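You operate a simulated robot arm through the tools that you are given. There is no shell and no other tool. Be economical: measure what you need, move in short steps, check, and stop when the job is done.

Carry out the task below with a simulated robot arm. There is one attempt and no reset: what you move stays moved.

TASK
Plug the microphone into the audio box and record one take at gain 2, then switch the box off.

It is judged by the outcome, as a careful person would: the job done as asked, and still so three seconds after it is handed in. It fails if anything else is knocked over, pushed out of place, dropped, spilled or broken.

THE ROBOT
A 5-joint arm with a two-finger parallel gripper, fixed in place. Base frame: the origin is at the foot of the arm, x ahead of it, y to its left, z up; the work surface is at about z = 0. Lengths are in mm, angles in degrees, forces in N, time in s.
With the tool pointing down near the work surface it reaches from about 260 to 600 mm from the base axis. Its first joint turns from -66.0 to 66.0 degrees. The tool tilts only in the upright plane through the base axis and itself; it spins freely about its own axis. Payload 1.57 kg.
The TCP is the grasp point between the finger pads, 30 mm short of the fingertips. In the tool frame z runs along the fingers and y along their closing line. The gripper opens to 80 mm. The fingers are 17 mm wide and 12 mm thick; the gripper's body (40 by 82 mm) begins 80 mm behind the TCP.
Orientation is that of the tool frame in the base frame, as a unit quaternion [w, x, y, z]. With the fingers straight down and closing along the base's y, the tool's x points along the base's -x, its y along +y and its z along -z.

THE INTERFACE
- The arm moves only by the tool nudge_tool. Its argument "targets" is one flat list of numbers, 7 for each row, row after row: the shift along the base's x, y, z in mm, then the turn, a rotation vector about the base's x, y, z in degrees, then the gripper command, from -1 (fully open) to 1 (shut), values between in proportion. In form: [x, y, z, rx, ry, rz, gripper, x, y, z, rx, ry, rz, gripper, ...]. A call has 1 to 12 rows; each row shifts and turns the commanded pose from where the row before left it. A row lasts 0.2 s, in which the tool goes at most 50 mm and 8.6 degrees; a call with a longer step from one row to the next is refused whole, and so is a gripper value outside its range. A pose out of reach is approached as far as the arm can. The call stops where the force on the tool passes 40 N (or 10 N more than at its start, if that is more) or the arm is blocked; 0.2 s more then pass. Each finger travels about 153 mm/s and halts on what it meets, pressing with about 43 N; the grip force reading is that of the motor and also rises with nothing between the fingers. The clock runs only during rows and for 0.2 s after the last one: add rows that do not move to give the fingers time. It gives the time, the measured TCP pose, the force on the tool (base axes), the opening and the grip force at its end, in the units of the frame above (readings bear some noise), with the torque about the TCP (base axes, N m) and any sound that the robot's microphone picked up, and new pictures: "show" is both (left out), scene, wrist or none.
- Cameras (640 x 400 px; columns grow to the right, rows downward): "scene" is fixed at [24.1, 384.9, 533]; the picture's right is [-0.84, -0.54, 0.00], its down [-0.23, 0.36, -0.90] and it looks along [0.49, -0.76, -0.43] (base axes); focal length 320 px, centre (320, 200). "wrist" rides on the gripper at [72, -7, -122] in the tool frame; the picture's right is [0.09, 1.00, 0.00], its down [-0.84, 0.08, -0.54] and it looks along [-0.54, 0.05, 0.84] (tool axes); focal length 238 px, centre (320, 200). There is no depth. A picture from a camera that has moved, and an enlarged one, comes with that camera's place and axes in the base frame and with its lens. The place of the scene camera against the robot may be out by one fixed shift of up to 12 mm in any direction.
- enlarge(camera, box): a new picture of the part [left, top, right, bottom] of that camera's present view, enlarged. The clock stands still meanwhile.
- job_done(): hands the job in; it is judged then, once.

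Go step by step. Nothing tells you positions but the pictures and the camera data: compare them with the known pose of the tool, close in by small moves and look again before you grip or let go. The budget is 120 turns and 200 pictures, counting those below and the enlarged ones. Unless the task says otherwise, let go and move clear before handing in, and close with one line.

The tools are called after ">>>" as a command line: name --argument value ..., lists and objects as JSON in quotes. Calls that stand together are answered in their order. nudge_tool: Moves the arm, as the interface text tells. Its arguments: {"type":"object","properties":{"targets":{"type":"array"},"show":{"type":"string","enum":["both","scene","wrist","none"]}},"required":["targets"]} The other tools are called the same way: enlarge (camera, box) takes an enlarged picture of a part of a camera's view; job_done () hands the job in.

At the start:

```text
time_s: 0.0
tool_pos: [379.7, 5.8, 366.7]
ee_rot: [0.0, 0.001, 1.0, 0.0]
contact_force: [1.1, 0.6, 0.1]
moment: [-0.01, -0.03, 0.03]
grip_width: 80.1
gripper_force: 0.2
```

scene: 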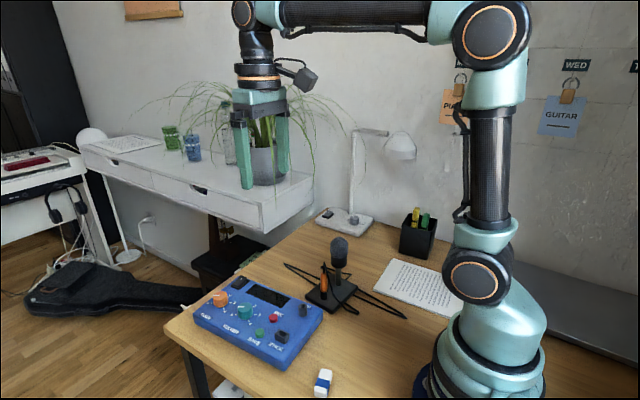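
wrist: 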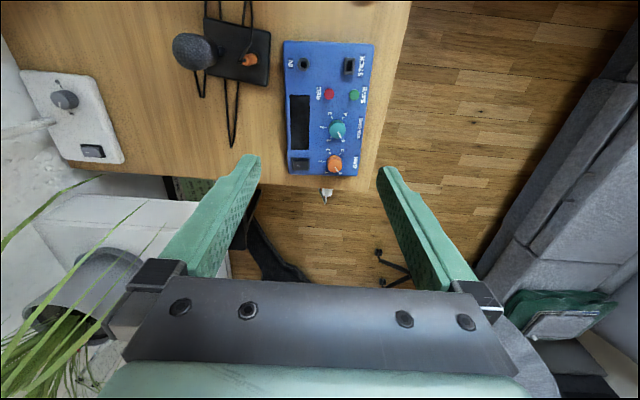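

I see a blue audio box with knobs, buttons and jacks, a microphone on a stand with a plug (orange) beside it. I'll look closer first.

>>> enlarge --camera "wrist" --box '[270, 30, 390, 190]'

>>> enlarge --camera "scene" --box '[180, 220, 420, 380]'

>>> enlarge --camera "wrist" --box '[160, 0, 290, 150]'

```text
2.50 times, centred on (330, 110) of wrist
camera zoom: at [307.1, -0.9, 489.3], right [-0.09, 1.0, 0.0], down [0.84, 0.08, 0.54], along [0.54, 0.05, -0.84], focal length 596 px, centre (295, 425)
```

zoom: 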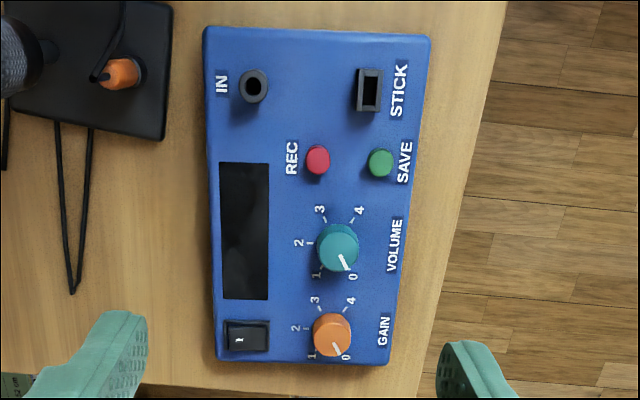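

```text
2.50 times, centred on (300, 300) of scene
camera zoom: at [24.1, 384.9, 533.0], right [-0.84, -0.54, 0.0], down [-0.23, 0.36, -0.9], along [0.49, -0.76, -0.43], focal length 799 px, centre (370, -50)
```

zoom: 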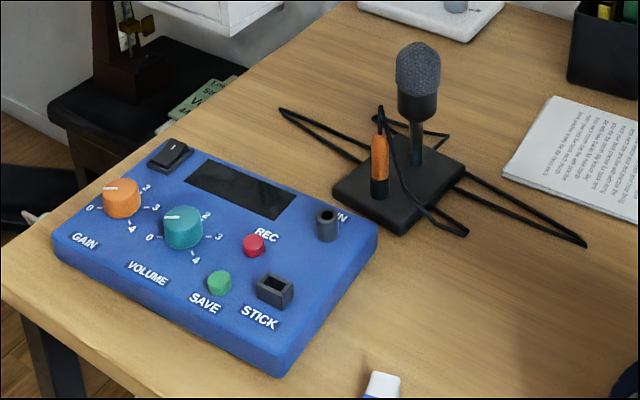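

```text
2.67 times, centred on (225, 75) of wrist
camera zoom: at [307.1, -0.9, 489.3], right [-0.09, 1.0, 0.0], down [0.84, 0.08, 0.54], along [0.54, 0.05, -0.84], focal length 636 px, centre (573, 533)
```

zoom: 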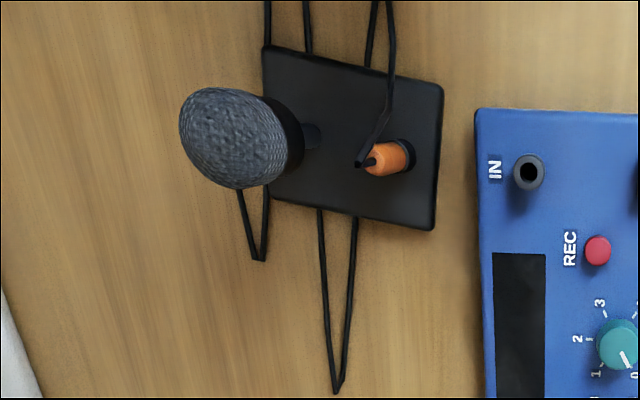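

The plug stands upright in a socket on the mic stand at about (334,-108), with its top near z 85. The IN jack is at about (334,-25) and the gain knob at about (499,45). I'll spin the tool -90° so the fingers close along x, clear of the mic, and move above the plug.

>>> nudge_tool --targets '[-4.2, -10, -13.3, 0, 0, -8.2, -1, -4.2, -10, -13.3, 0, 0, -8.2, -1, -4.2, -10, -13.3, 0, 0, -8.2, -1, -4.2, -10, -13.3, 0, 0, -8.2, -1, -4.2, -10, -13.3, 0, 0, -8.2, -1, -4.2, -10, -13.3, 0, 0, -8.2, -1, -4.2, -10, -13.3, 0, 0, -8.2, -1, -4.2, -10, -13.3, 0, 0, -8.2, -1, -4.2, -10, -13.3, 0, 0, -8.2, -1, -4.2, -10, -13.3, 0, 0, -8.2, -1, -4.2, -10, -13.3, 0, 0, -8, -1, 0, 0, 0, 0, 0, 0, -1]'

```text
time_s: 2.6
tool_pos: [333.4, -104.0, 219.8]
ee_rot: [0.001, 0.707, 0.707, 0.0]
contact_force: [-0.9, 0.7, -0.1]
moment: [-0.03, -0.01, 0.0]
grip_width: 80.0
gripper_force: 0.1
camera wrist: at [326.0, -32.0, 342.8], right [1.0, 0.09, 0.0], down [0.08, -0.84, 0.54], along [0.05, -0.54, -0.84], focal length 238 px, centre (320, 200)
```

scene: 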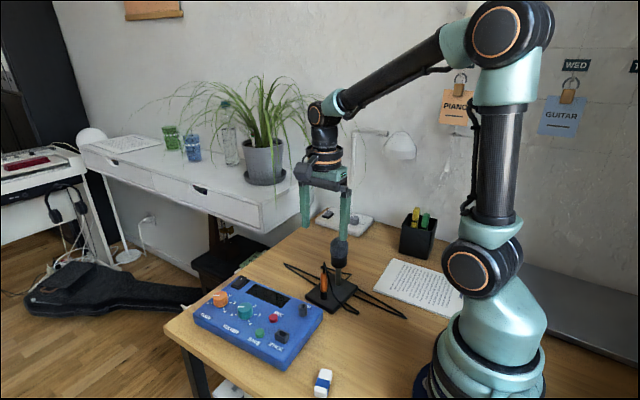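
wrist: 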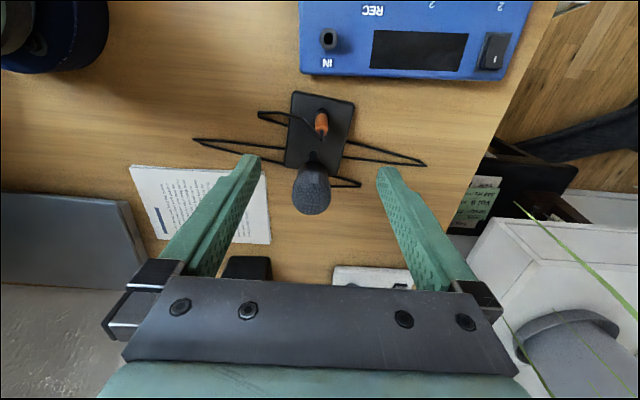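

>>> enlarge --camera "wrist" --box '[270, 80, 390, 220]'

>>> enlarge --camera "scene" --box '[280, 200, 400, 320]'

>>> enlarge --camera "wrist" --box '[300, 0, 540, 80]'

```text
2.86 times, centred on (330, 150) of wrist
camera zoom: at [326.0, -32.0, 342.8], right [1.0, 0.09, 0.0], down [0.08, -0.84, 0.54], along [0.05, -0.54, -0.84], focal length 681 px, centre (291, 343)
```

zoom: 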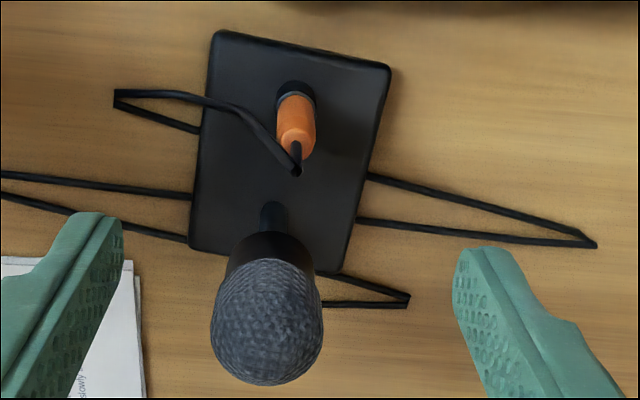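

```text
3.33 times, centred on (340, 260) of scene
camera zoom: at [24.1, 384.9, 533.0], right [-0.84, -0.54, 0.0], down [-0.23, 0.36, -0.9], along [0.49, -0.76, -0.43], focal length 1065 px, centre (253, 0)
```

zoom: 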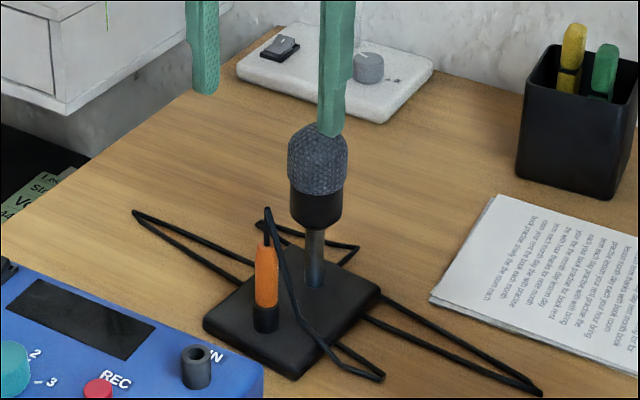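

```text
2.67 times, centred on (420, 40) of wrist
camera zoom: at [326.0, -32.0, 342.8], right [1.0, 0.09, 0.0], down [0.08, -0.84, 0.54], along [0.05, -0.54, -0.84], focal length 636 px, centre (53, 627)
```

zoom: 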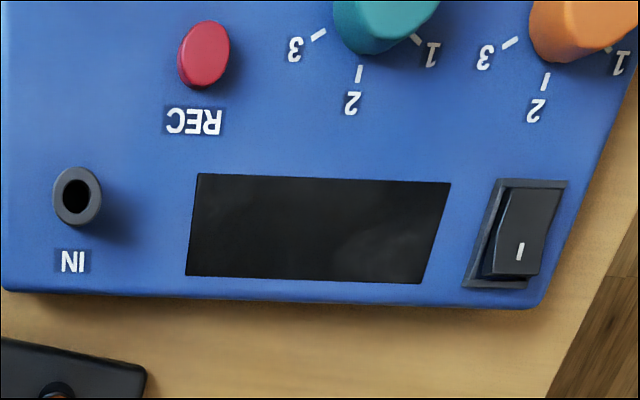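

The plug is at about (335,-106), with its orange body from roughly z 33 to 83. The cable leaves its top towards -x/-y, so I'll spin another 40° to keep the fingers off it and go down partway with the fingers half open.

>>> nudge_tool --targets '[0.4, -0.5, -10, 0, 0, -8, 0, 0.4, -0.5, -10, 0, 0, -8, 0, 0.4, -0.5, -10, 0, 0, -8, 0, 0.4, -0.5, -10, 0, 0, -8, 0, 0, 0, -10, 0, 0, -8, 0, 0, 0, -20, 0, 0, 0, 0, 0, 0, -20, 0, 0, 0, 0, 0, 0, 0, 0, 0, 0, 0]'

>>> enlarge --camera "wrist" --box '[220, 80, 420, 220]'

>>> enlarge --camera "scene" --box '[280, 200, 400, 320]'

```text
time_s: 4.4
tool_pos: [336.5, -104.4, 132.1]
ee_rot: [0.0, 0.906, 0.422, 0.0]
contact_force: [-0.2, 0.6, -0.5]
moment: [0.0, 0.04, 0.04]
grip_width: 40.1
gripper_force: 0.1
camera wrist: at [376.9, -45.1, 253.3], right [0.82, -0.57, 0.0], down [-0.48, -0.69, 0.54], along [-0.31, -0.45, -0.84], focal length 238 px, centre (320, 200)
```

scene: 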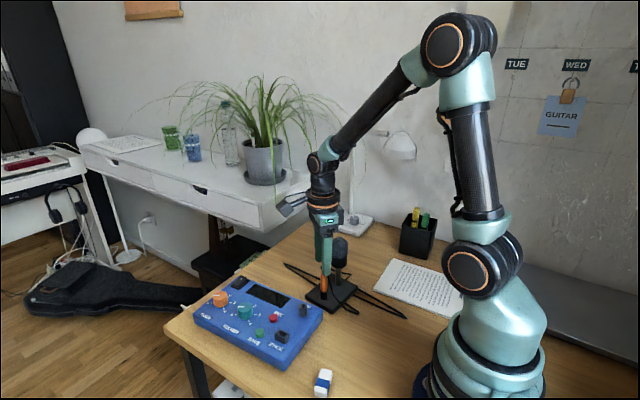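
wrist: 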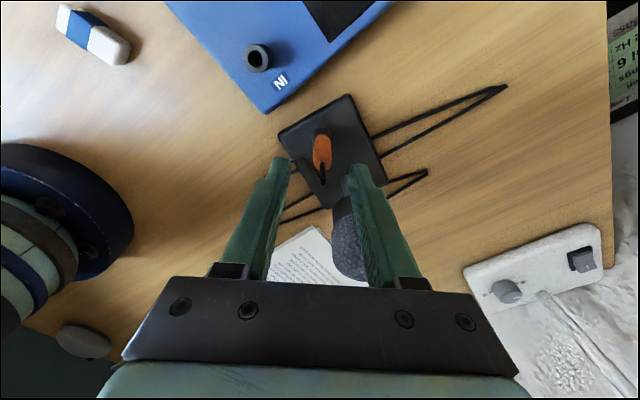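

```text
2.86 times, centred on (320, 150) of wrist
camera zoom: at [376.9, -45.1, 253.3], right [0.82, -0.57, 0.0], down [-0.48, -0.69, 0.54], along [-0.31, -0.45, -0.84], focal length 681 px, centre (320, 343)
```

zoom: 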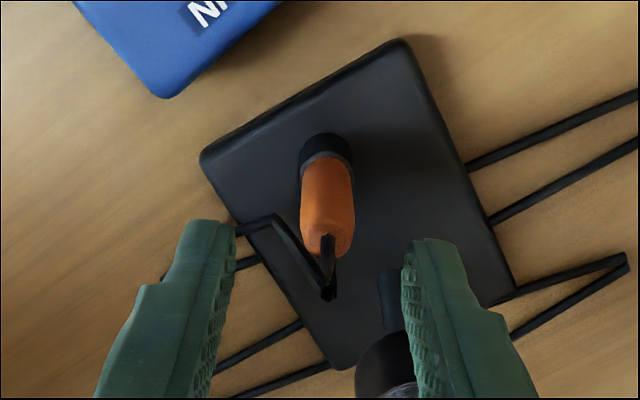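

```text
3.33 times, centred on (340, 260) of scene
camera zoom: at [24.1, 384.9, 533.0], right [-0.84, -0.54, 0.0], down [-0.23, 0.36, -0.9], along [0.49, -0.76, -0.43], focal length 1065 px, centre (253, 0)
```

zoom: 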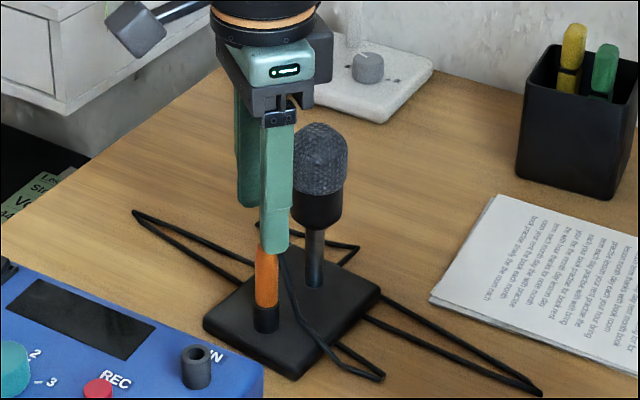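

The plug at about (336.5,-106.5) is nearly centred between the fingers. I'll shift 2 mm, go down around it and close.

>>> nudge_tool --targets '[0, -2, -16, 0, 0, 0, 0, 0, 0, -16, 0, 0, 0, 0, 0, 0, -16, 0, 0, 0, 0, 0, 0, -16, 0, 0, 0, 0, 0, 0, 0, 0, 0, 0, 0]'

>>> enlarge --camera "wrist" --box '[220, 80, 420, 220]'

>>> enlarge --camera "scene" --box '[280, 200, 400, 320]'

```text
time_s: 5.6
tool_pos: [335.8, -108.5, 67.0]
ee_rot: [0.0, 0.906, 0.423, 0.0]
contact_force: [0.3, -0.4, -0.4]
moment: [0.03, 0.01, 0.01]
grip_width: 39.8
gripper_force: 0.1
camera wrist: at [376.3, -49.0, 188.9], right [0.82, -0.57, 0.0], down [-0.48, -0.69, 0.54], along [-0.31, -0.45, -0.84], focal length 238 px, centre (320, 200)
```

scene: 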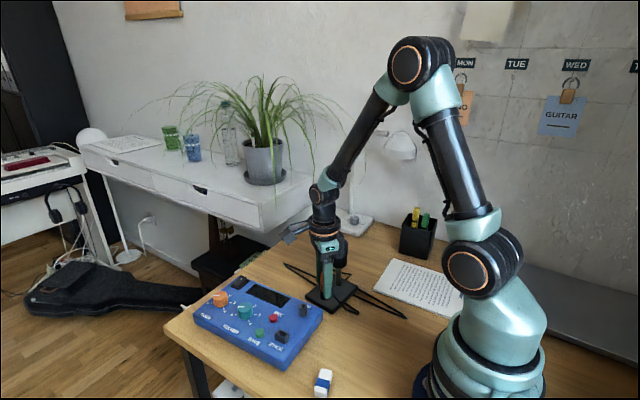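
wrist: 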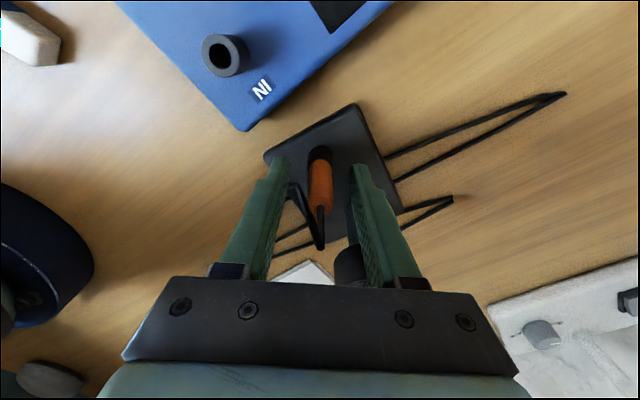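

```text
2.86 times, centred on (320, 150) of wrist
camera zoom: at [376.3, -49.0, 188.9], right [0.82, -0.57, 0.0], down [-0.48, -0.69, 0.54], along [-0.31, -0.45, -0.84], focal length 681 px, centre (320, 343)
```

zoom: 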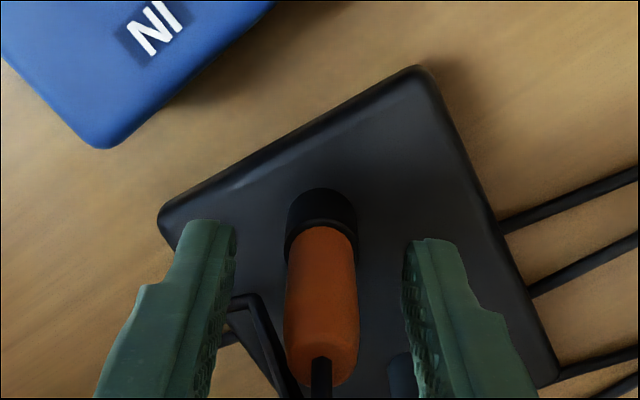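

```text
3.33 times, centred on (340, 260) of scene
camera zoom: at [24.1, 384.9, 533.0], right [-0.84, -0.54, 0.0], down [-0.23, 0.36, -0.9], along [0.49, -0.76, -0.43], focal length 1065 px, centre (253, 0)
```

zoom: 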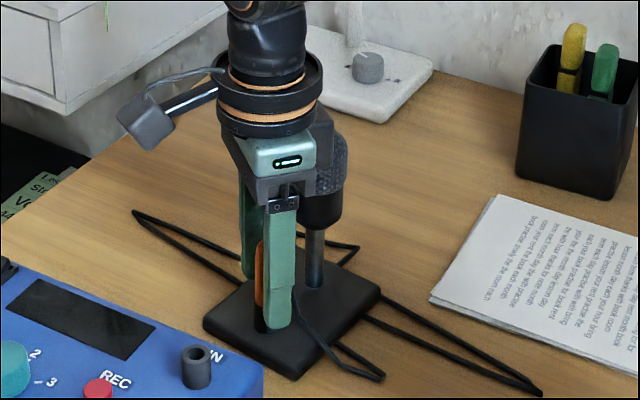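

The plug is nearly centred, so I'll shift 2 mm away from the cable and close.

>>> nudge_tool --targets '[1.2, 1.5, 0, 0, 0, 0, 0, 0, 0, 0, 0, 0, 0, 0.5, 0, 0, 0, 0, 0, 0, 1, 0, 0, 0, 0, 0, 0, 1]'

>>> enlarge --camera "wrist" --box '[220, 80, 420, 220]'

```text
time_s: 6.6
tool_pos: [335.9, -106.8, 67.1]
ee_rot: [-0.001, 0.907, 0.422, 0.0]
contact_force: [0.8, 0.2, -0.4]
moment: [-0.01, -0.01, 0.01]
grip_width: 13.1
gripper_force: 29.7
camera wrist: at [377.2, -47.0, 189.4], right [0.82, -0.57, 0.0], down [-0.48, -0.69, 0.54], along [-0.31, -0.45, -0.84], focal length 238 px, centre (320, 200)
```

scene: 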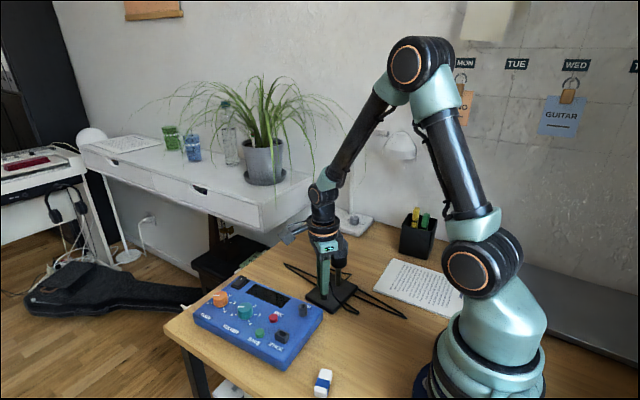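
wrist: 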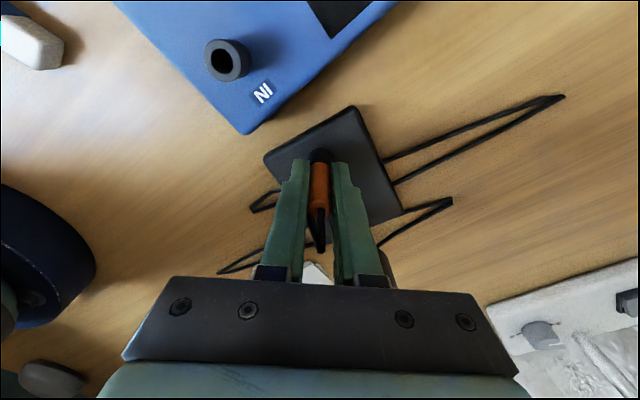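

```text
2.86 times, centred on (320, 150) of wrist
camera zoom: at [377.2, -47.0, 189.4], right [0.82, -0.57, 0.0], down [-0.48, -0.69, 0.54], along [-0.31, -0.45, -0.84], focal length 681 px, centre (320, 343)
```

zoom: 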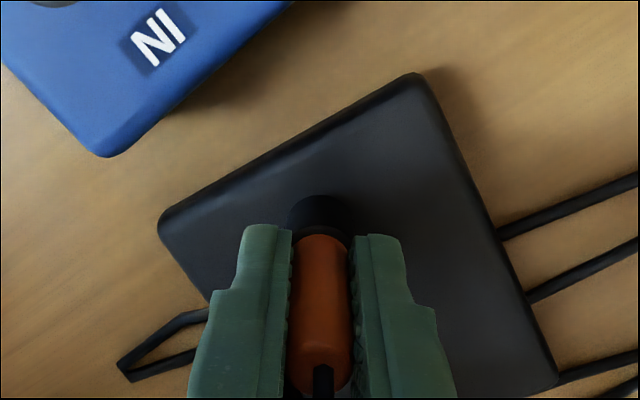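

Gripped at 13 mm. Now I'll lift the plug straight up.

>>> nudge_tool --targets '[0, 0, 6, 0, 0, 0, 1, 0, 0, 8, 0, 0, 0, 1, 0, 0, 10, 0, 0, 0, 1, 0, 0, 12, 0, 0, 0, 1, 0, 0, 12, 0, 0, 0, 1, 0, 0, 12, 0, 0, 0, 1, 0, 0, 0, 0, 0, 0, 1]'

>>> enlarge --camera "wrist" --box '[180, 40, 420, 220]'

>>> enlarge --camera "scene" --box '[280, 200, 400, 320]'

```text
time_s: 8.2
tool_pos: [336.1, -106.9, 127.0]
ee_rot: [0.0, 0.906, 0.423, 0.001]
contact_force: [0.7, -0.8, 0.2]
moment: [0.01, 0.0, -0.02]
grip_width: 12.9
gripper_force: 29.8
camera wrist: at [377.5, -47.5, 249.5], right [0.82, -0.57, 0.0], down [-0.48, -0.69, 0.54], along [-0.31, -0.45, -0.84], focal length 238 px, centre (320, 200)
```

scene: 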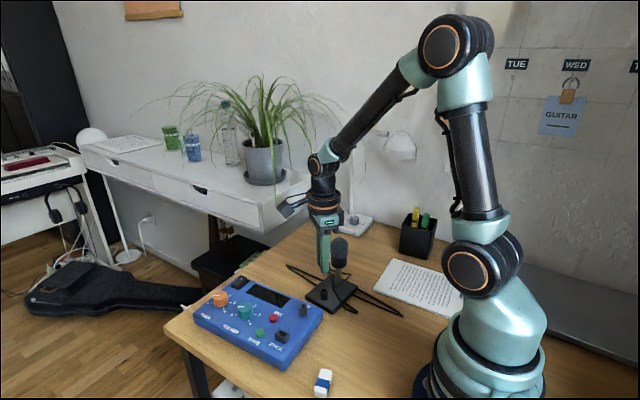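
wrist: 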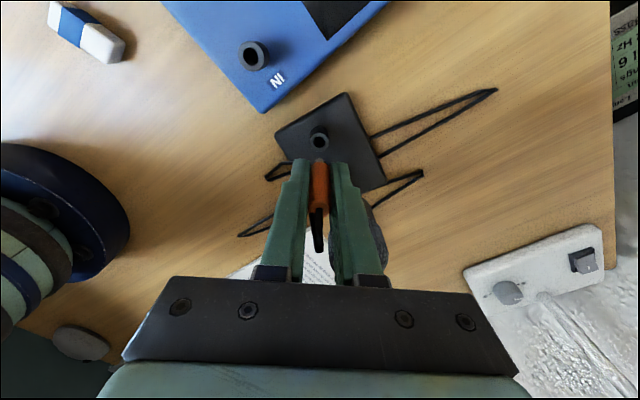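

```text
2.22 times, centred on (300, 130) of wrist
camera zoom: at [377.5, -47.5, 249.5], right [0.82, -0.57, 0.0], down [-0.48, -0.69, 0.54], along [-0.31, -0.45, -0.84], focal length 530 px, centre (364, 356)
```

zoom: 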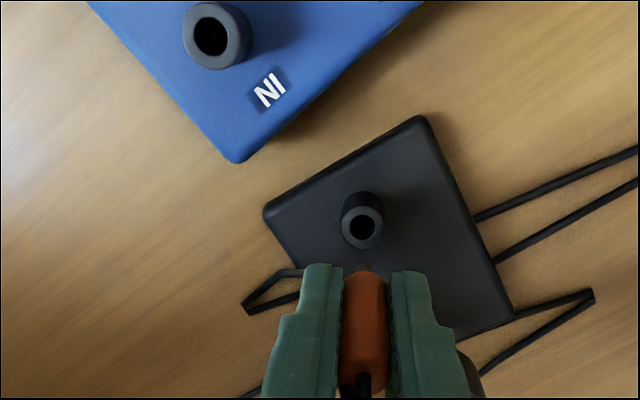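

```text
3.33 times, centred on (340, 260) of scene
camera zoom: at [24.1, 384.9, 533.0], right [-0.84, -0.54, 0.0], down [-0.23, 0.36, -0.9], along [0.49, -0.76, -0.43], focal length 1065 px, centre (253, 0)
```

zoom: 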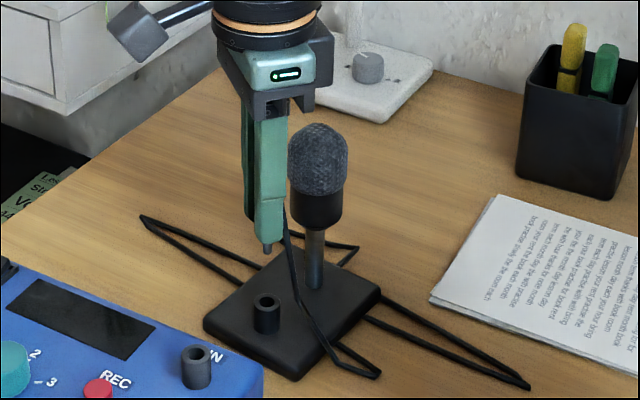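

The plug is free. The holder hole's pixel at (361,227) in this crop gives me a reference for aligning over the jack. I'll move over the IN jack at the same height.

>>> nudge_tool --targets '[-0.4, 10, 0, 0, 0, 0, 1, -0.4, 10, 0, 0, 0, 0, 1, -0.4, 10, 0, 0, 0, 0, 1, -0.4, 10, 0, 0, 0, 0, 1, -0.4, 10, 0, 0, 0, 0, 1, -0.4, 10, 0, 0, 0, 0, 1, -0.4, 10, 0, 0, 0, 0, 1, -0.4, 12, 0, 0, 0, 0, 1, 0, 0, 0, 0, 0, 0, 1]'

>>> enlarge --camera "wrist" --box '[180, 40, 420, 220]'

>>> enlarge --camera "scene" --box '[240, 230, 360, 330]'

```text
time_s: 10.2
tool_pos: [332.3, -23.8, 126.6]
ee_rot: [-0.001, 0.906, 0.422, 0.0]
contact_force: [-1.1, -0.8, -0.8]
moment: [-0.04, -0.05, 0.0]
grip_width: 12.9
gripper_force: 29.9
camera wrist: at [373.0, 34.9, 248.0], right [0.82, -0.57, 0.0], down [-0.48, -0.69, 0.54], along [-0.31, -0.45, -0.84], focal length 238 px, centre (320, 200)
```

scene: 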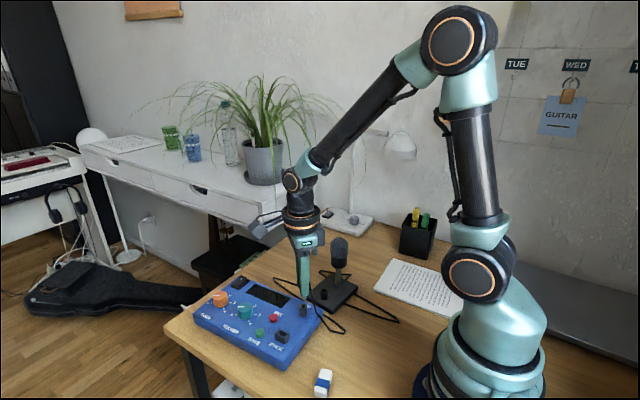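
wrist: 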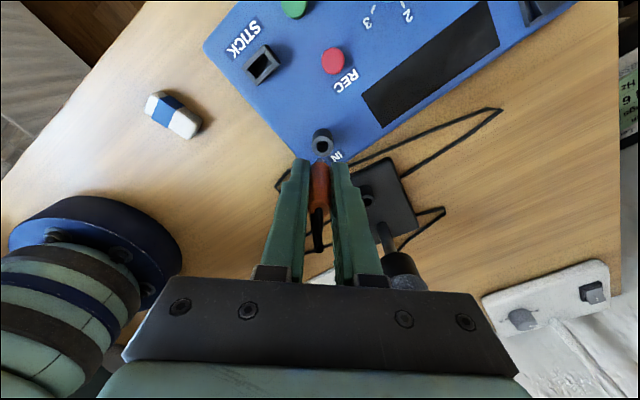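

```text
2.22 times, centred on (300, 130) of wrist
camera zoom: at [373.0, 34.9, 248.0], right [0.82, -0.57, 0.0], down [-0.48, -0.69, 0.54], along [-0.31, -0.45, -0.84], focal length 530 px, centre (364, 356)
```

zoom: 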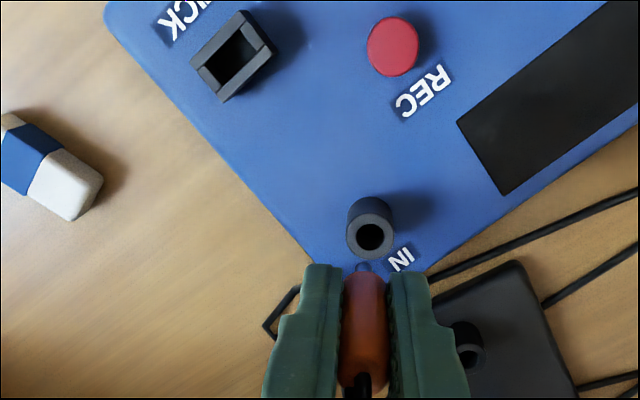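

```text
4.00 times, centred on (300, 280) of scene
camera zoom: at [24.1, 385.0, 533.0], right [-0.84, -0.54, 0.0], down [-0.23, 0.36, -0.9], along [0.49, -0.76, -0.43], focal length 1278 px, centre (400, -120)
```

zoom: 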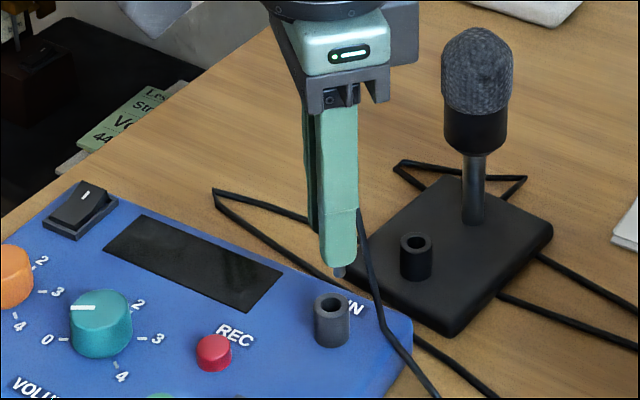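

The jack is slightly to the right of the plug's axis in the wrist view. I'll correct by about 3 mm in x, go down 15 mm and recheck.

>>> nudge_tool --targets '[3.3, 0, 0, 0, 0, 0, 1, 0, 0, -8, 0, 0, 0, 1, 0, 0, -7, 0, 0, 0, 1, 0, 0, 0, 0, 0, 0, 1]'

>>> enlarge --camera "wrist" --box '[260, 100, 380, 180]'

>>> enlarge --camera "scene" --box '[270, 250, 350, 320]'

```text
time_s: 11.2
tool_pos: [336.3, -24.4, 112.9]
ee_rot: [-0.001, 0.906, 0.423, 0.0]
contact_force: [1.0, -0.7, -0.8]
moment: [-0.01, 0.01, 0.02]
grip_width: 12.9
gripper_force: 29.8
camera wrist: at [376.9, 35.3, 233.8], right [0.82, -0.57, 0.0], down [-0.48, -0.69, 0.54], along [-0.31, -0.45, -0.84], focal length 238 px, centre (320, 200)
```

scene: 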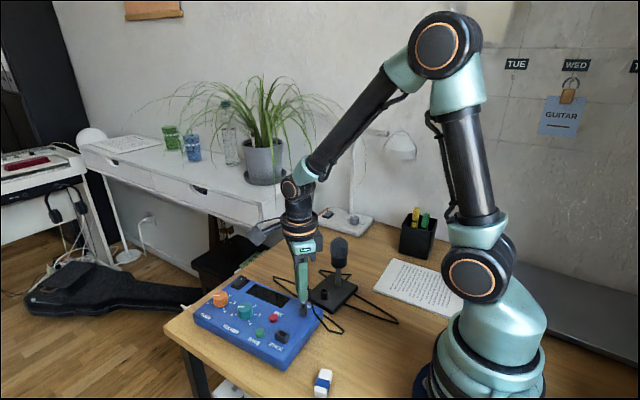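
wrist: 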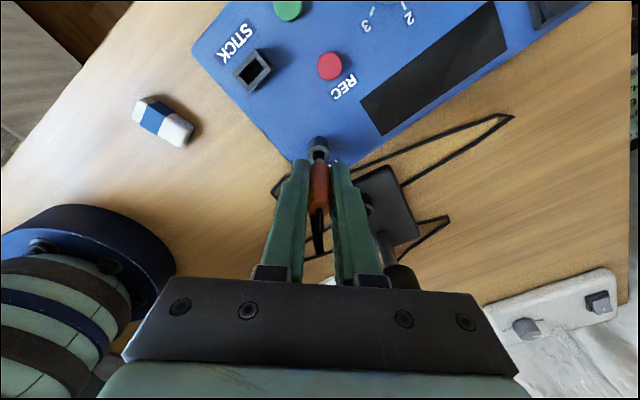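

```text
5.00 times, centred on (320, 140) of wrist
camera zoom: at [376.9, 35.3, 233.8], right [0.82, -0.57, 0.0], down [-0.48, -0.69, 0.54], along [-0.31, -0.45, -0.84], focal length 1192 px, centre (320, 500)
```

zoom: 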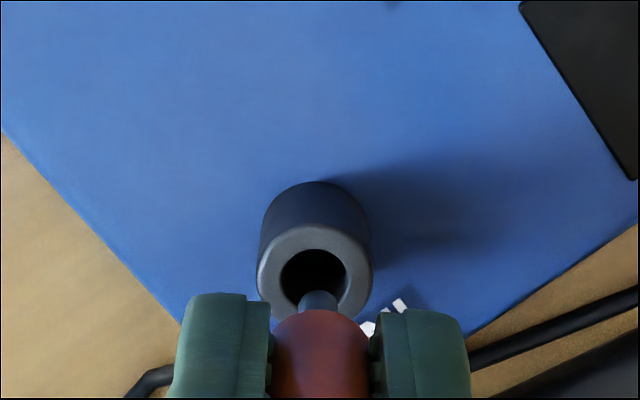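

```text
5.71 times, centred on (310, 285) of scene
camera zoom: at [24.1, 384.9, 533.0], right [-0.84, -0.54, 0.0], down [-0.23, 0.36, -0.9], along [0.49, -0.76, -0.43], focal length 1826 px, centre (377, -286)
```

zoom: 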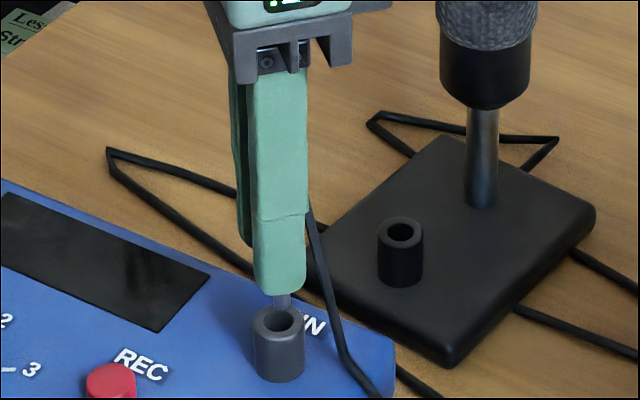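

Now the pin tip is visible, slightly off the jack's centre. I'll shift +1.5 mm in y, go down 4 mm and recheck.

>>> nudge_tool --targets '[0, 1.5, 0, 0, 0, 0, 1, 0, 0, -4, 0, 0, 0, 1, 0, 0, 0, 0, 0, 0, 1]' --show "none"

>>> enlarge --camera "wrist" --box '[280, 120, 360, 180]'

>>> enlarge --camera "scene" --box '[280, 280, 330, 320]'

```text
time_s: 12.0
tool_pos: [335.7, -22.9, 107.8]
ee_rot: [0.0, 0.906, 0.422, -0.001]
contact_force: [0.1, -0.1, 0.2]
moment: [-0.02, -0.01, 0.03]
grip_width: 13.0
gripper_force: 29.4
```

```text
6.67 times, centred on (320, 150) of wrist
camera zoom: at [377.6, 36.8, 229.2], right [0.82, -0.57, 0.0], down [-0.48, -0.69, 0.54], along [-0.31, -0.45, -0.84], focal length 1589 px, centre (320, 533)
```

zoom: 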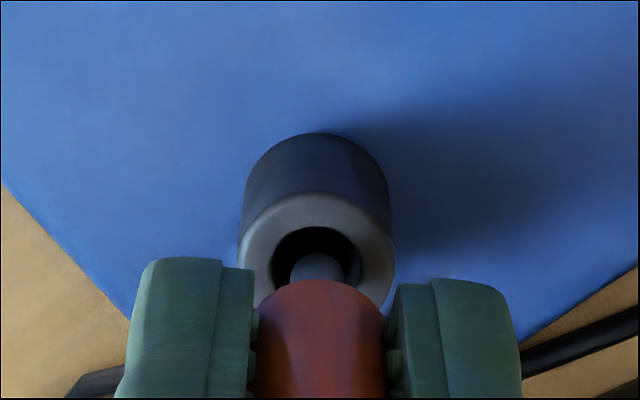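

```text
10.00 times, centred on (305, 300) of scene
camera zoom: at [24.1, 384.9, 533.0], right [-0.84, -0.54, 0.0], down [-0.23, 0.36, -0.9], along [0.49, -0.76, -0.43], focal length 3196 px, centre (470, -800)
```

zoom: 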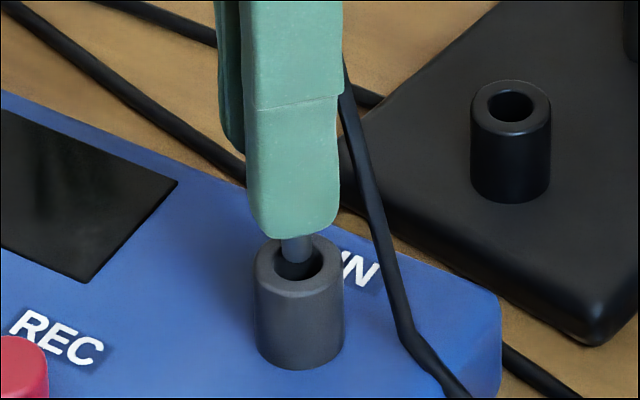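

The pin is lined up with the hole in both views. I'll lower it gently.

>>> nudge_tool --targets '[0, 0, -3, 0, 0, 0, 1, 0, 0, -3, 0, 0, 0, 1, 0, 0, -3, 0, 0, 0, 1, 0, 0, -3, 0, 0, 0, 1]' --show "none"

>>> enlarge --camera "scene" --box '[280, 270, 330, 320]'

>>> enlarge --camera "wrist" --box '[280, 120, 360, 180]'

```text
time_s: 13.0
tool_pos: [336.9, -22.4, 96.6]
ee_rot: [0.0, 0.906, 0.423, 0.0]
contact_force: [0.2, 0.0, 0.3]
moment: [0.01, 0.02, 0.0]
grip_width: 12.8
gripper_force: 30.1
```

```text
8.00 times, centred on (305, 295) of scene
camera zoom: at [24.1, 384.9, 533.0], right [-0.84, -0.54, 0.0], down [-0.23, 0.36, -0.9], along [0.49, -0.76, -0.43], focal length 2557 px, centre (440, -560)
```

zoom: 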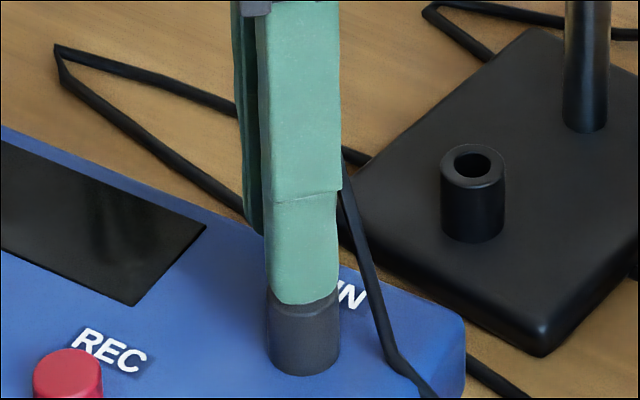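

```text
6.67 times, centred on (320, 150) of wrist
camera zoom: at [377.1, 36.5, 218.2], right [0.82, -0.57, 0.0], down [-0.48, -0.69, 0.54], along [-0.31, -0.45, -0.84], focal length 1589 px, centre (320, 533)
```

zoom: 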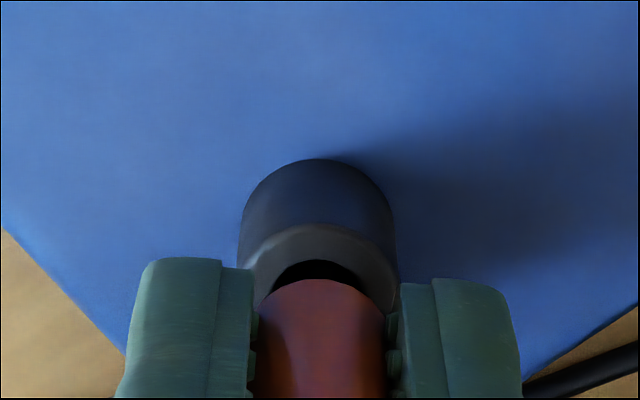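

The pin is in the hole with no resistance. I'll keep lowering until it seats.

>>> nudge_tool --targets '[0, 0, -2, 0, 0, 0, 1, 0, 0, -2, 0, 0, 0, 1, 0, 0, -2, 0, 0, 0, 1, 0, 0, -2, 0, 0, 0, 1, 0, 0, 0, 0, 0, 0, 1]' --show "none"

>>> enlarge --camera "scene" --box '[280, 270, 330, 320]'

>>> enlarge --camera "wrist" --box '[280, 120, 360, 180]'

```text
time_s: 14.2
tool_pos: [337.6, -23.2, 88.8]
ee_rot: [0.0, 0.906, 0.423, 0.0]
contact_force: [-4.0, -2.4, 9.5]
moment: [-0.08, 0.14, 0.06]
grip_width: 13.8
gripper_force: 29.9
```

```text
8.00 times, centred on (305, 295) of scene
camera zoom: at [24.1, 384.9, 533.0], right [-0.84, -0.54, 0.0], down [-0.23, 0.36, -0.9], along [0.49, -0.76, -0.43], focal length 2557 px, centre (440, -560)
```

zoom: 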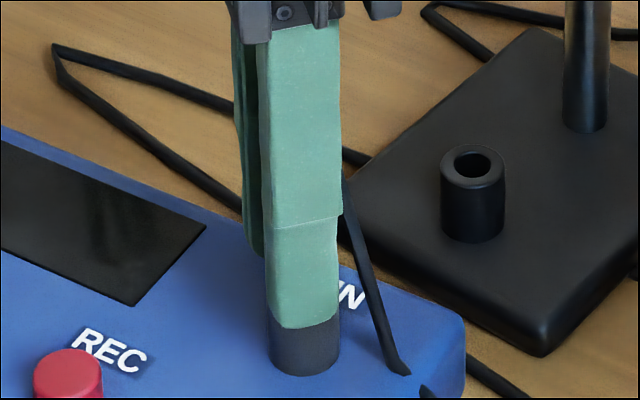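

```text
6.67 times, centred on (320, 150) of wrist
camera zoom: at [377.2, 36.6, 210.6], right [0.82, -0.57, 0.0], down [-0.48, -0.69, 0.54], along [-0.31, -0.45, -0.84], focal length 1589 px, centre (320, 533)
```

zoom: 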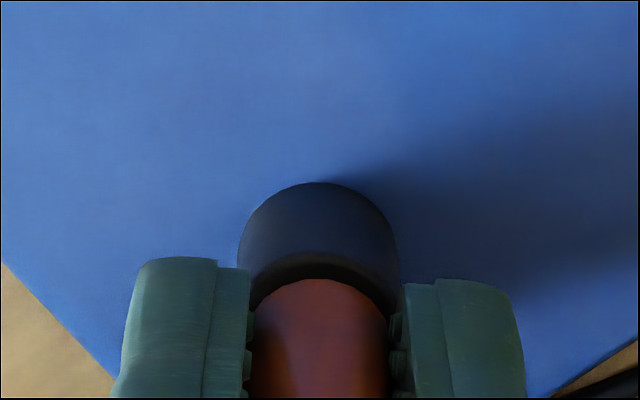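

There's light resistance now (9.5 N). I'll press a little further to find the seat.

>>> nudge_tool --targets '[-0.5, 0, -1, 0, 0, 0, 1, 0, 0, -1, 0, 0, 0, 1, 0, 0, -1, 0, 0, 0, 1, 0, 0, 0, 0, 0, 0, 1]' --show "none"

>>> enlarge --camera "wrist" --box '[280, 120, 360, 180]'

```text
time_s: 15.2
tool_pos: [336.7, -23.7, 86.0]
ee_rot: [-0.001, 0.906, 0.423, 0.0]
contact_force: [-6.1, 14.3, 20.0]
moment: [0.36, 0.2, -0.04]
grip_width: 13.6
gripper_force: 30.1
```

```text
6.67 times, centred on (320, 150) of wrist
camera zoom: at [376.9, 36.1, 207.3], right [0.82, -0.57, 0.0], down [-0.48, -0.69, 0.54], along [-0.31, -0.45, -0.84], focal length 1589 px, centre (320, 533)
```

zoom: 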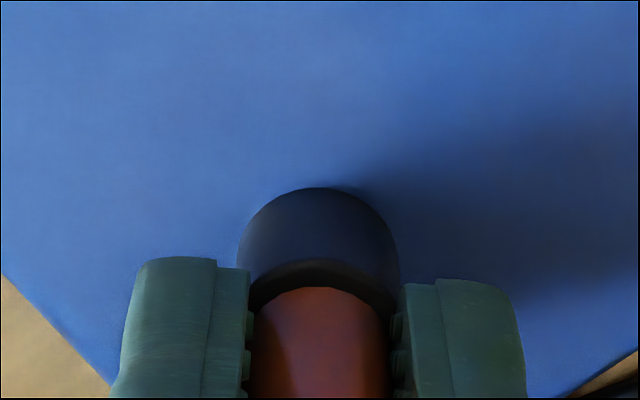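

Upward and sideways force suggest the plug is resting on the rim or slightly off-axis. I'll relieve the sideways load and look.

>>> nudge_tool --targets '[0, 1.2, 0, 0, 0, 0, 1, 0, 0, 0, 0, 0, 0, 1]' --show "none"

>>> enlarge --camera "scene" --box '[275, 270, 335, 320]'

```text
time_s: 15.8
tool_pos: [335.6, -23.6, 85.4]
ee_rot: [0.0, 0.907, 0.421, 0.0]
contact_force: [-6.3, -14.5, 15.9]
moment: [-0.42, 0.22, 0.03]
grip_width: 13.5
gripper_force: 30.1
```

```text
8.00 times, centred on (305, 295) of scene
camera zoom: at [24.1, 384.9, 533.0], right [-0.84, -0.54, 0.0], down [-0.23, 0.36, -0.9], along [0.49, -0.76, -0.43], focal length 2557 px, centre (440, -560)
```

zoom: 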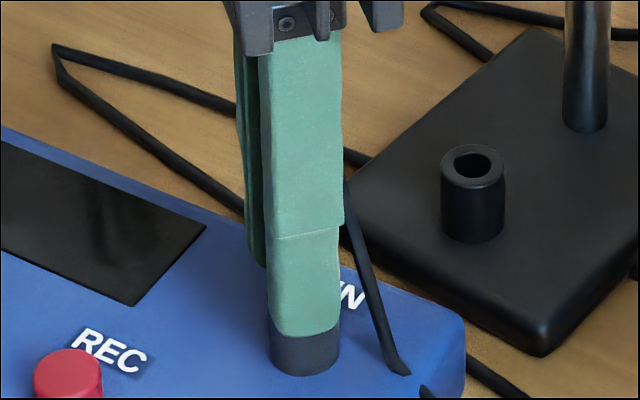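

The sideways force flipped sign, so the centre lies in between. I'll centre and press once more.

>>> nudge_tool --targets '[-0.25, -0.6, 0, 0, 0, 0, 1, 0, 0, -1, 0, 0, 0, 1, 0, 0, -1, 0, 0, 0, 1, 0, 0, 0, 0, 0, 0, 1]' --show "none"

>>> enlarge --camera "wrist" --box '[280, 120, 360, 180]'

```text
time_s: 16.9
tool_pos: [336.5, -22.7, 84.4]
ee_rot: [-0.001, 0.906, 0.423, 0.001]
contact_force: [-1.0, 0.3, 3.7]
moment: [-0.04, 0.05, -0.04]
grip_width: 14.0
gripper_force: 30.3
stopped in row 4: the force on the tool passed its limit (the readings are from after the stop); the commanded pose is now the measured one
```

```text
6.67 times, centred on (320, 150) of wrist
camera zoom: at [376.5, 36.5, 206.8], right [0.82, -0.57, 0.0], down [-0.48, -0.69, 0.54], along [-0.31, -0.45, -0.84], focal length 1589 px, centre (320, 533)
```

zoom: 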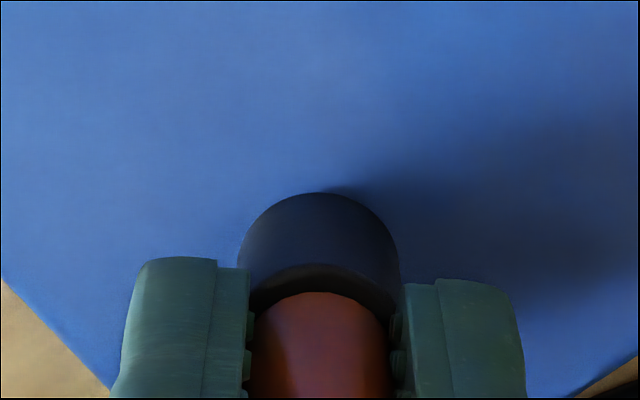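

It hit a firm stop at z 84.4, so it looks seated. I'll open, back up and inspect.

>>> nudge_tool --targets '[0, 0, 0, 0, 0, 0, 0.4, 0, 0, 0, 0, 0, 0, 0.2, 0, 0, 0, 0, 0, 0, 0.2, 0, 0, 15, 0, 0, 0, 0.2, 0, 0, 20, 0, 0, 0, 0.2, 0, 0, 20, 0, 0, 0, 0.2, 0, 0, 20, 0, 0, 0, 0.2, 0, 0, 0, 0, 0, 0, 0.2]'

>>> enlarge --camera "wrist" --box '[260, 80, 380, 180]'

>>> enlarge --camera "scene" --box '[265, 260, 345, 330]'

```text
time_s: 18.7
tool_pos: [335.9, -22.2, 160.5]
ee_rot: [0.001, 0.906, 0.424, 0.002]
contact_force: [0.2, 0.4, -0.6]
moment: [0.02, -0.02, 0.01]
grip_width: 32.0
gripper_force: 0.0
camera wrist: at [376.9, 37.6, 282.4], right [0.82, -0.57, 0.0], down [-0.48, -0.69, 0.54], along [-0.31, -0.45, -0.84], focal length 238 px, centre (320, 200)
```

scene: 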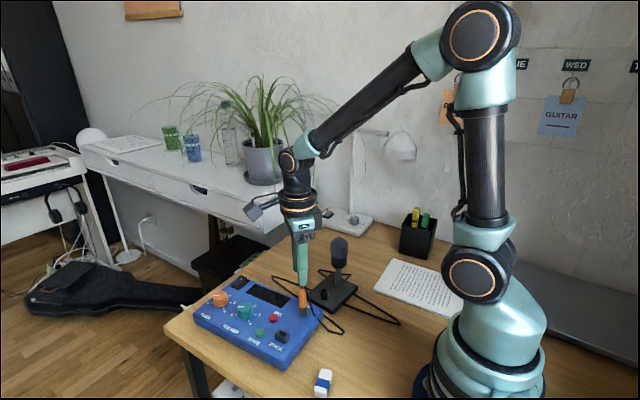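
wrist: 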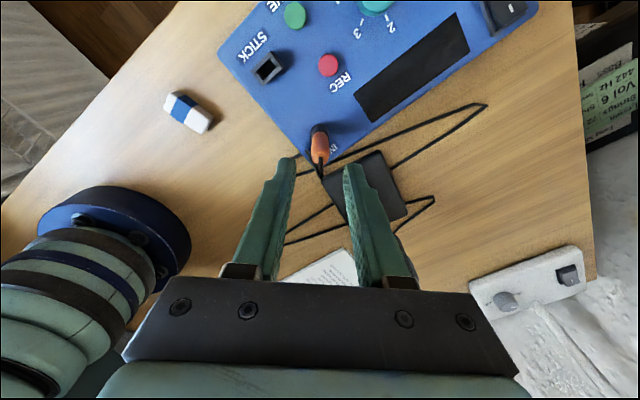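

```text
4.00 times, centred on (320, 130) of wrist
camera zoom: at [376.9, 37.6, 282.4], right [0.82, -0.57, 0.0], down [-0.48, -0.69, 0.54], along [-0.31, -0.45, -0.84], focal length 953 px, centre (320, 480)
```

zoom: 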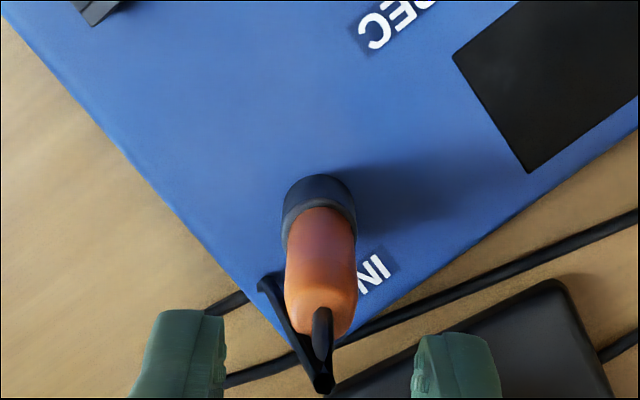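

```text
5.71 times, centred on (305, 295) of scene
camera zoom: at [24.1, 384.9, 533.0], right [-0.84, -0.54, 0.0], down [-0.23, 0.36, -0.9], along [0.49, -0.76, -0.43], focal length 1826 px, centre (406, -343)
```

zoom: 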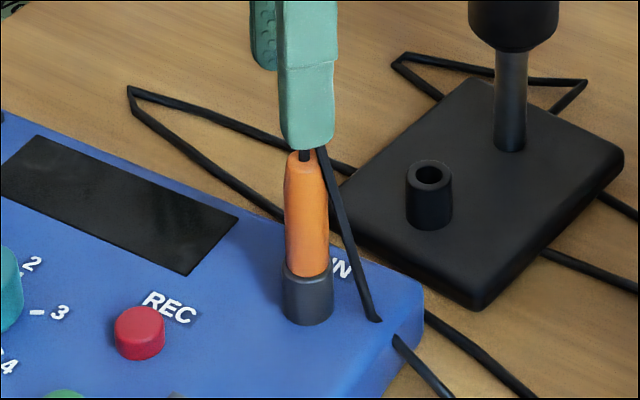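

The plug is fully seated on the IN jack. Next I'll go above the gain knob at about (497,45) and look.

>>> nudge_tool --targets '[0, 0, 30, 0, 0, 0, -0.2, 20, 8, 10, 0, 0, 0, -0.2, 20, 8, 0, 0, 0, 0, -0.2, 20, 8, 0, 0, 0, 0, -0.2, 20, 8, 0, 0, 0, 0, -0.2, 20, 9, 0, 0, 0, 0, -0.2, 20, 9, 0, 0, 0, 0, -0.2, 20, 9, 0, 0, 0, 0, -0.2, 20, 8, 0, 0, 0, 0, -0.2, 0, 0, 0, 0, 0, 0, -0.2, 0, 0, 0, 0, 0, 0, -0.2]'

>>> enlarge --camera "wrist" --box '[220, 40, 440, 180]'

>>> enlarge --camera "scene" --box '[185, 260, 335, 370]'

```text
time_s: 21.1
tool_pos: [494.1, 43.8, 201.3]
ee_rot: [0.0, 0.906, 0.423, 0.002]
contact_force: [-0.6, -0.6, 0.6]
moment: [-0.01, 0.0, -0.02]
grip_width: 47.7
gripper_force: 0.0
camera wrist: at [535.5, 103.5, 322.7], right [0.82, -0.57, 0.0], down [-0.48, -0.69, 0.54], along [-0.31, -0.45, -0.84], focal length 238 px, centre (320, 200)
```

scene: 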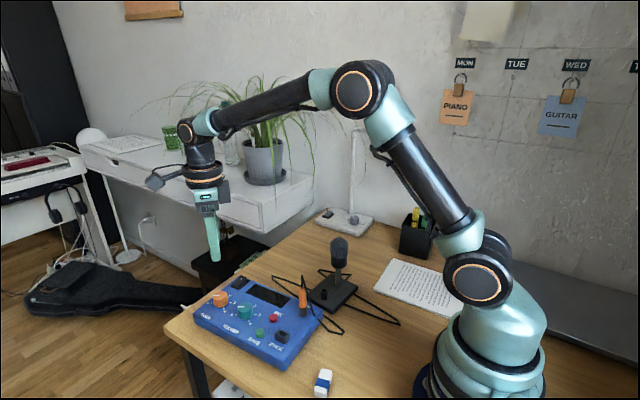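
wrist: 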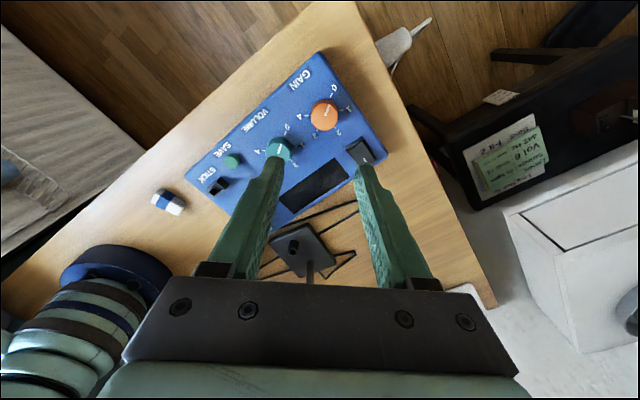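

```text
2.86 times, centred on (330, 110) of wrist
camera zoom: at [535.5, 103.5, 322.7], right [0.82, -0.57, 0.0], down [-0.48, -0.69, 0.54], along [-0.31, -0.45, -0.84], focal length 681 px, centre (291, 457)
```

zoom: 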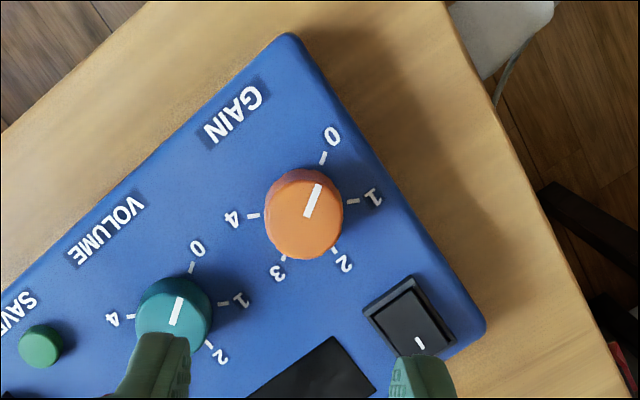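

```text
3.64 times, centred on (260, 315) of scene
camera zoom: at [24.1, 384.9, 533.0], right [-0.84, -0.54, 0.0], down [-0.23, 0.36, -0.9], along [0.49, -0.76, -0.43], focal length 1162 px, centre (538, -218)
```

zoom: 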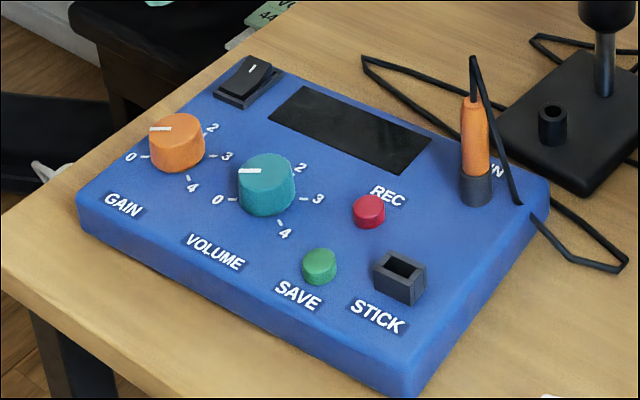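

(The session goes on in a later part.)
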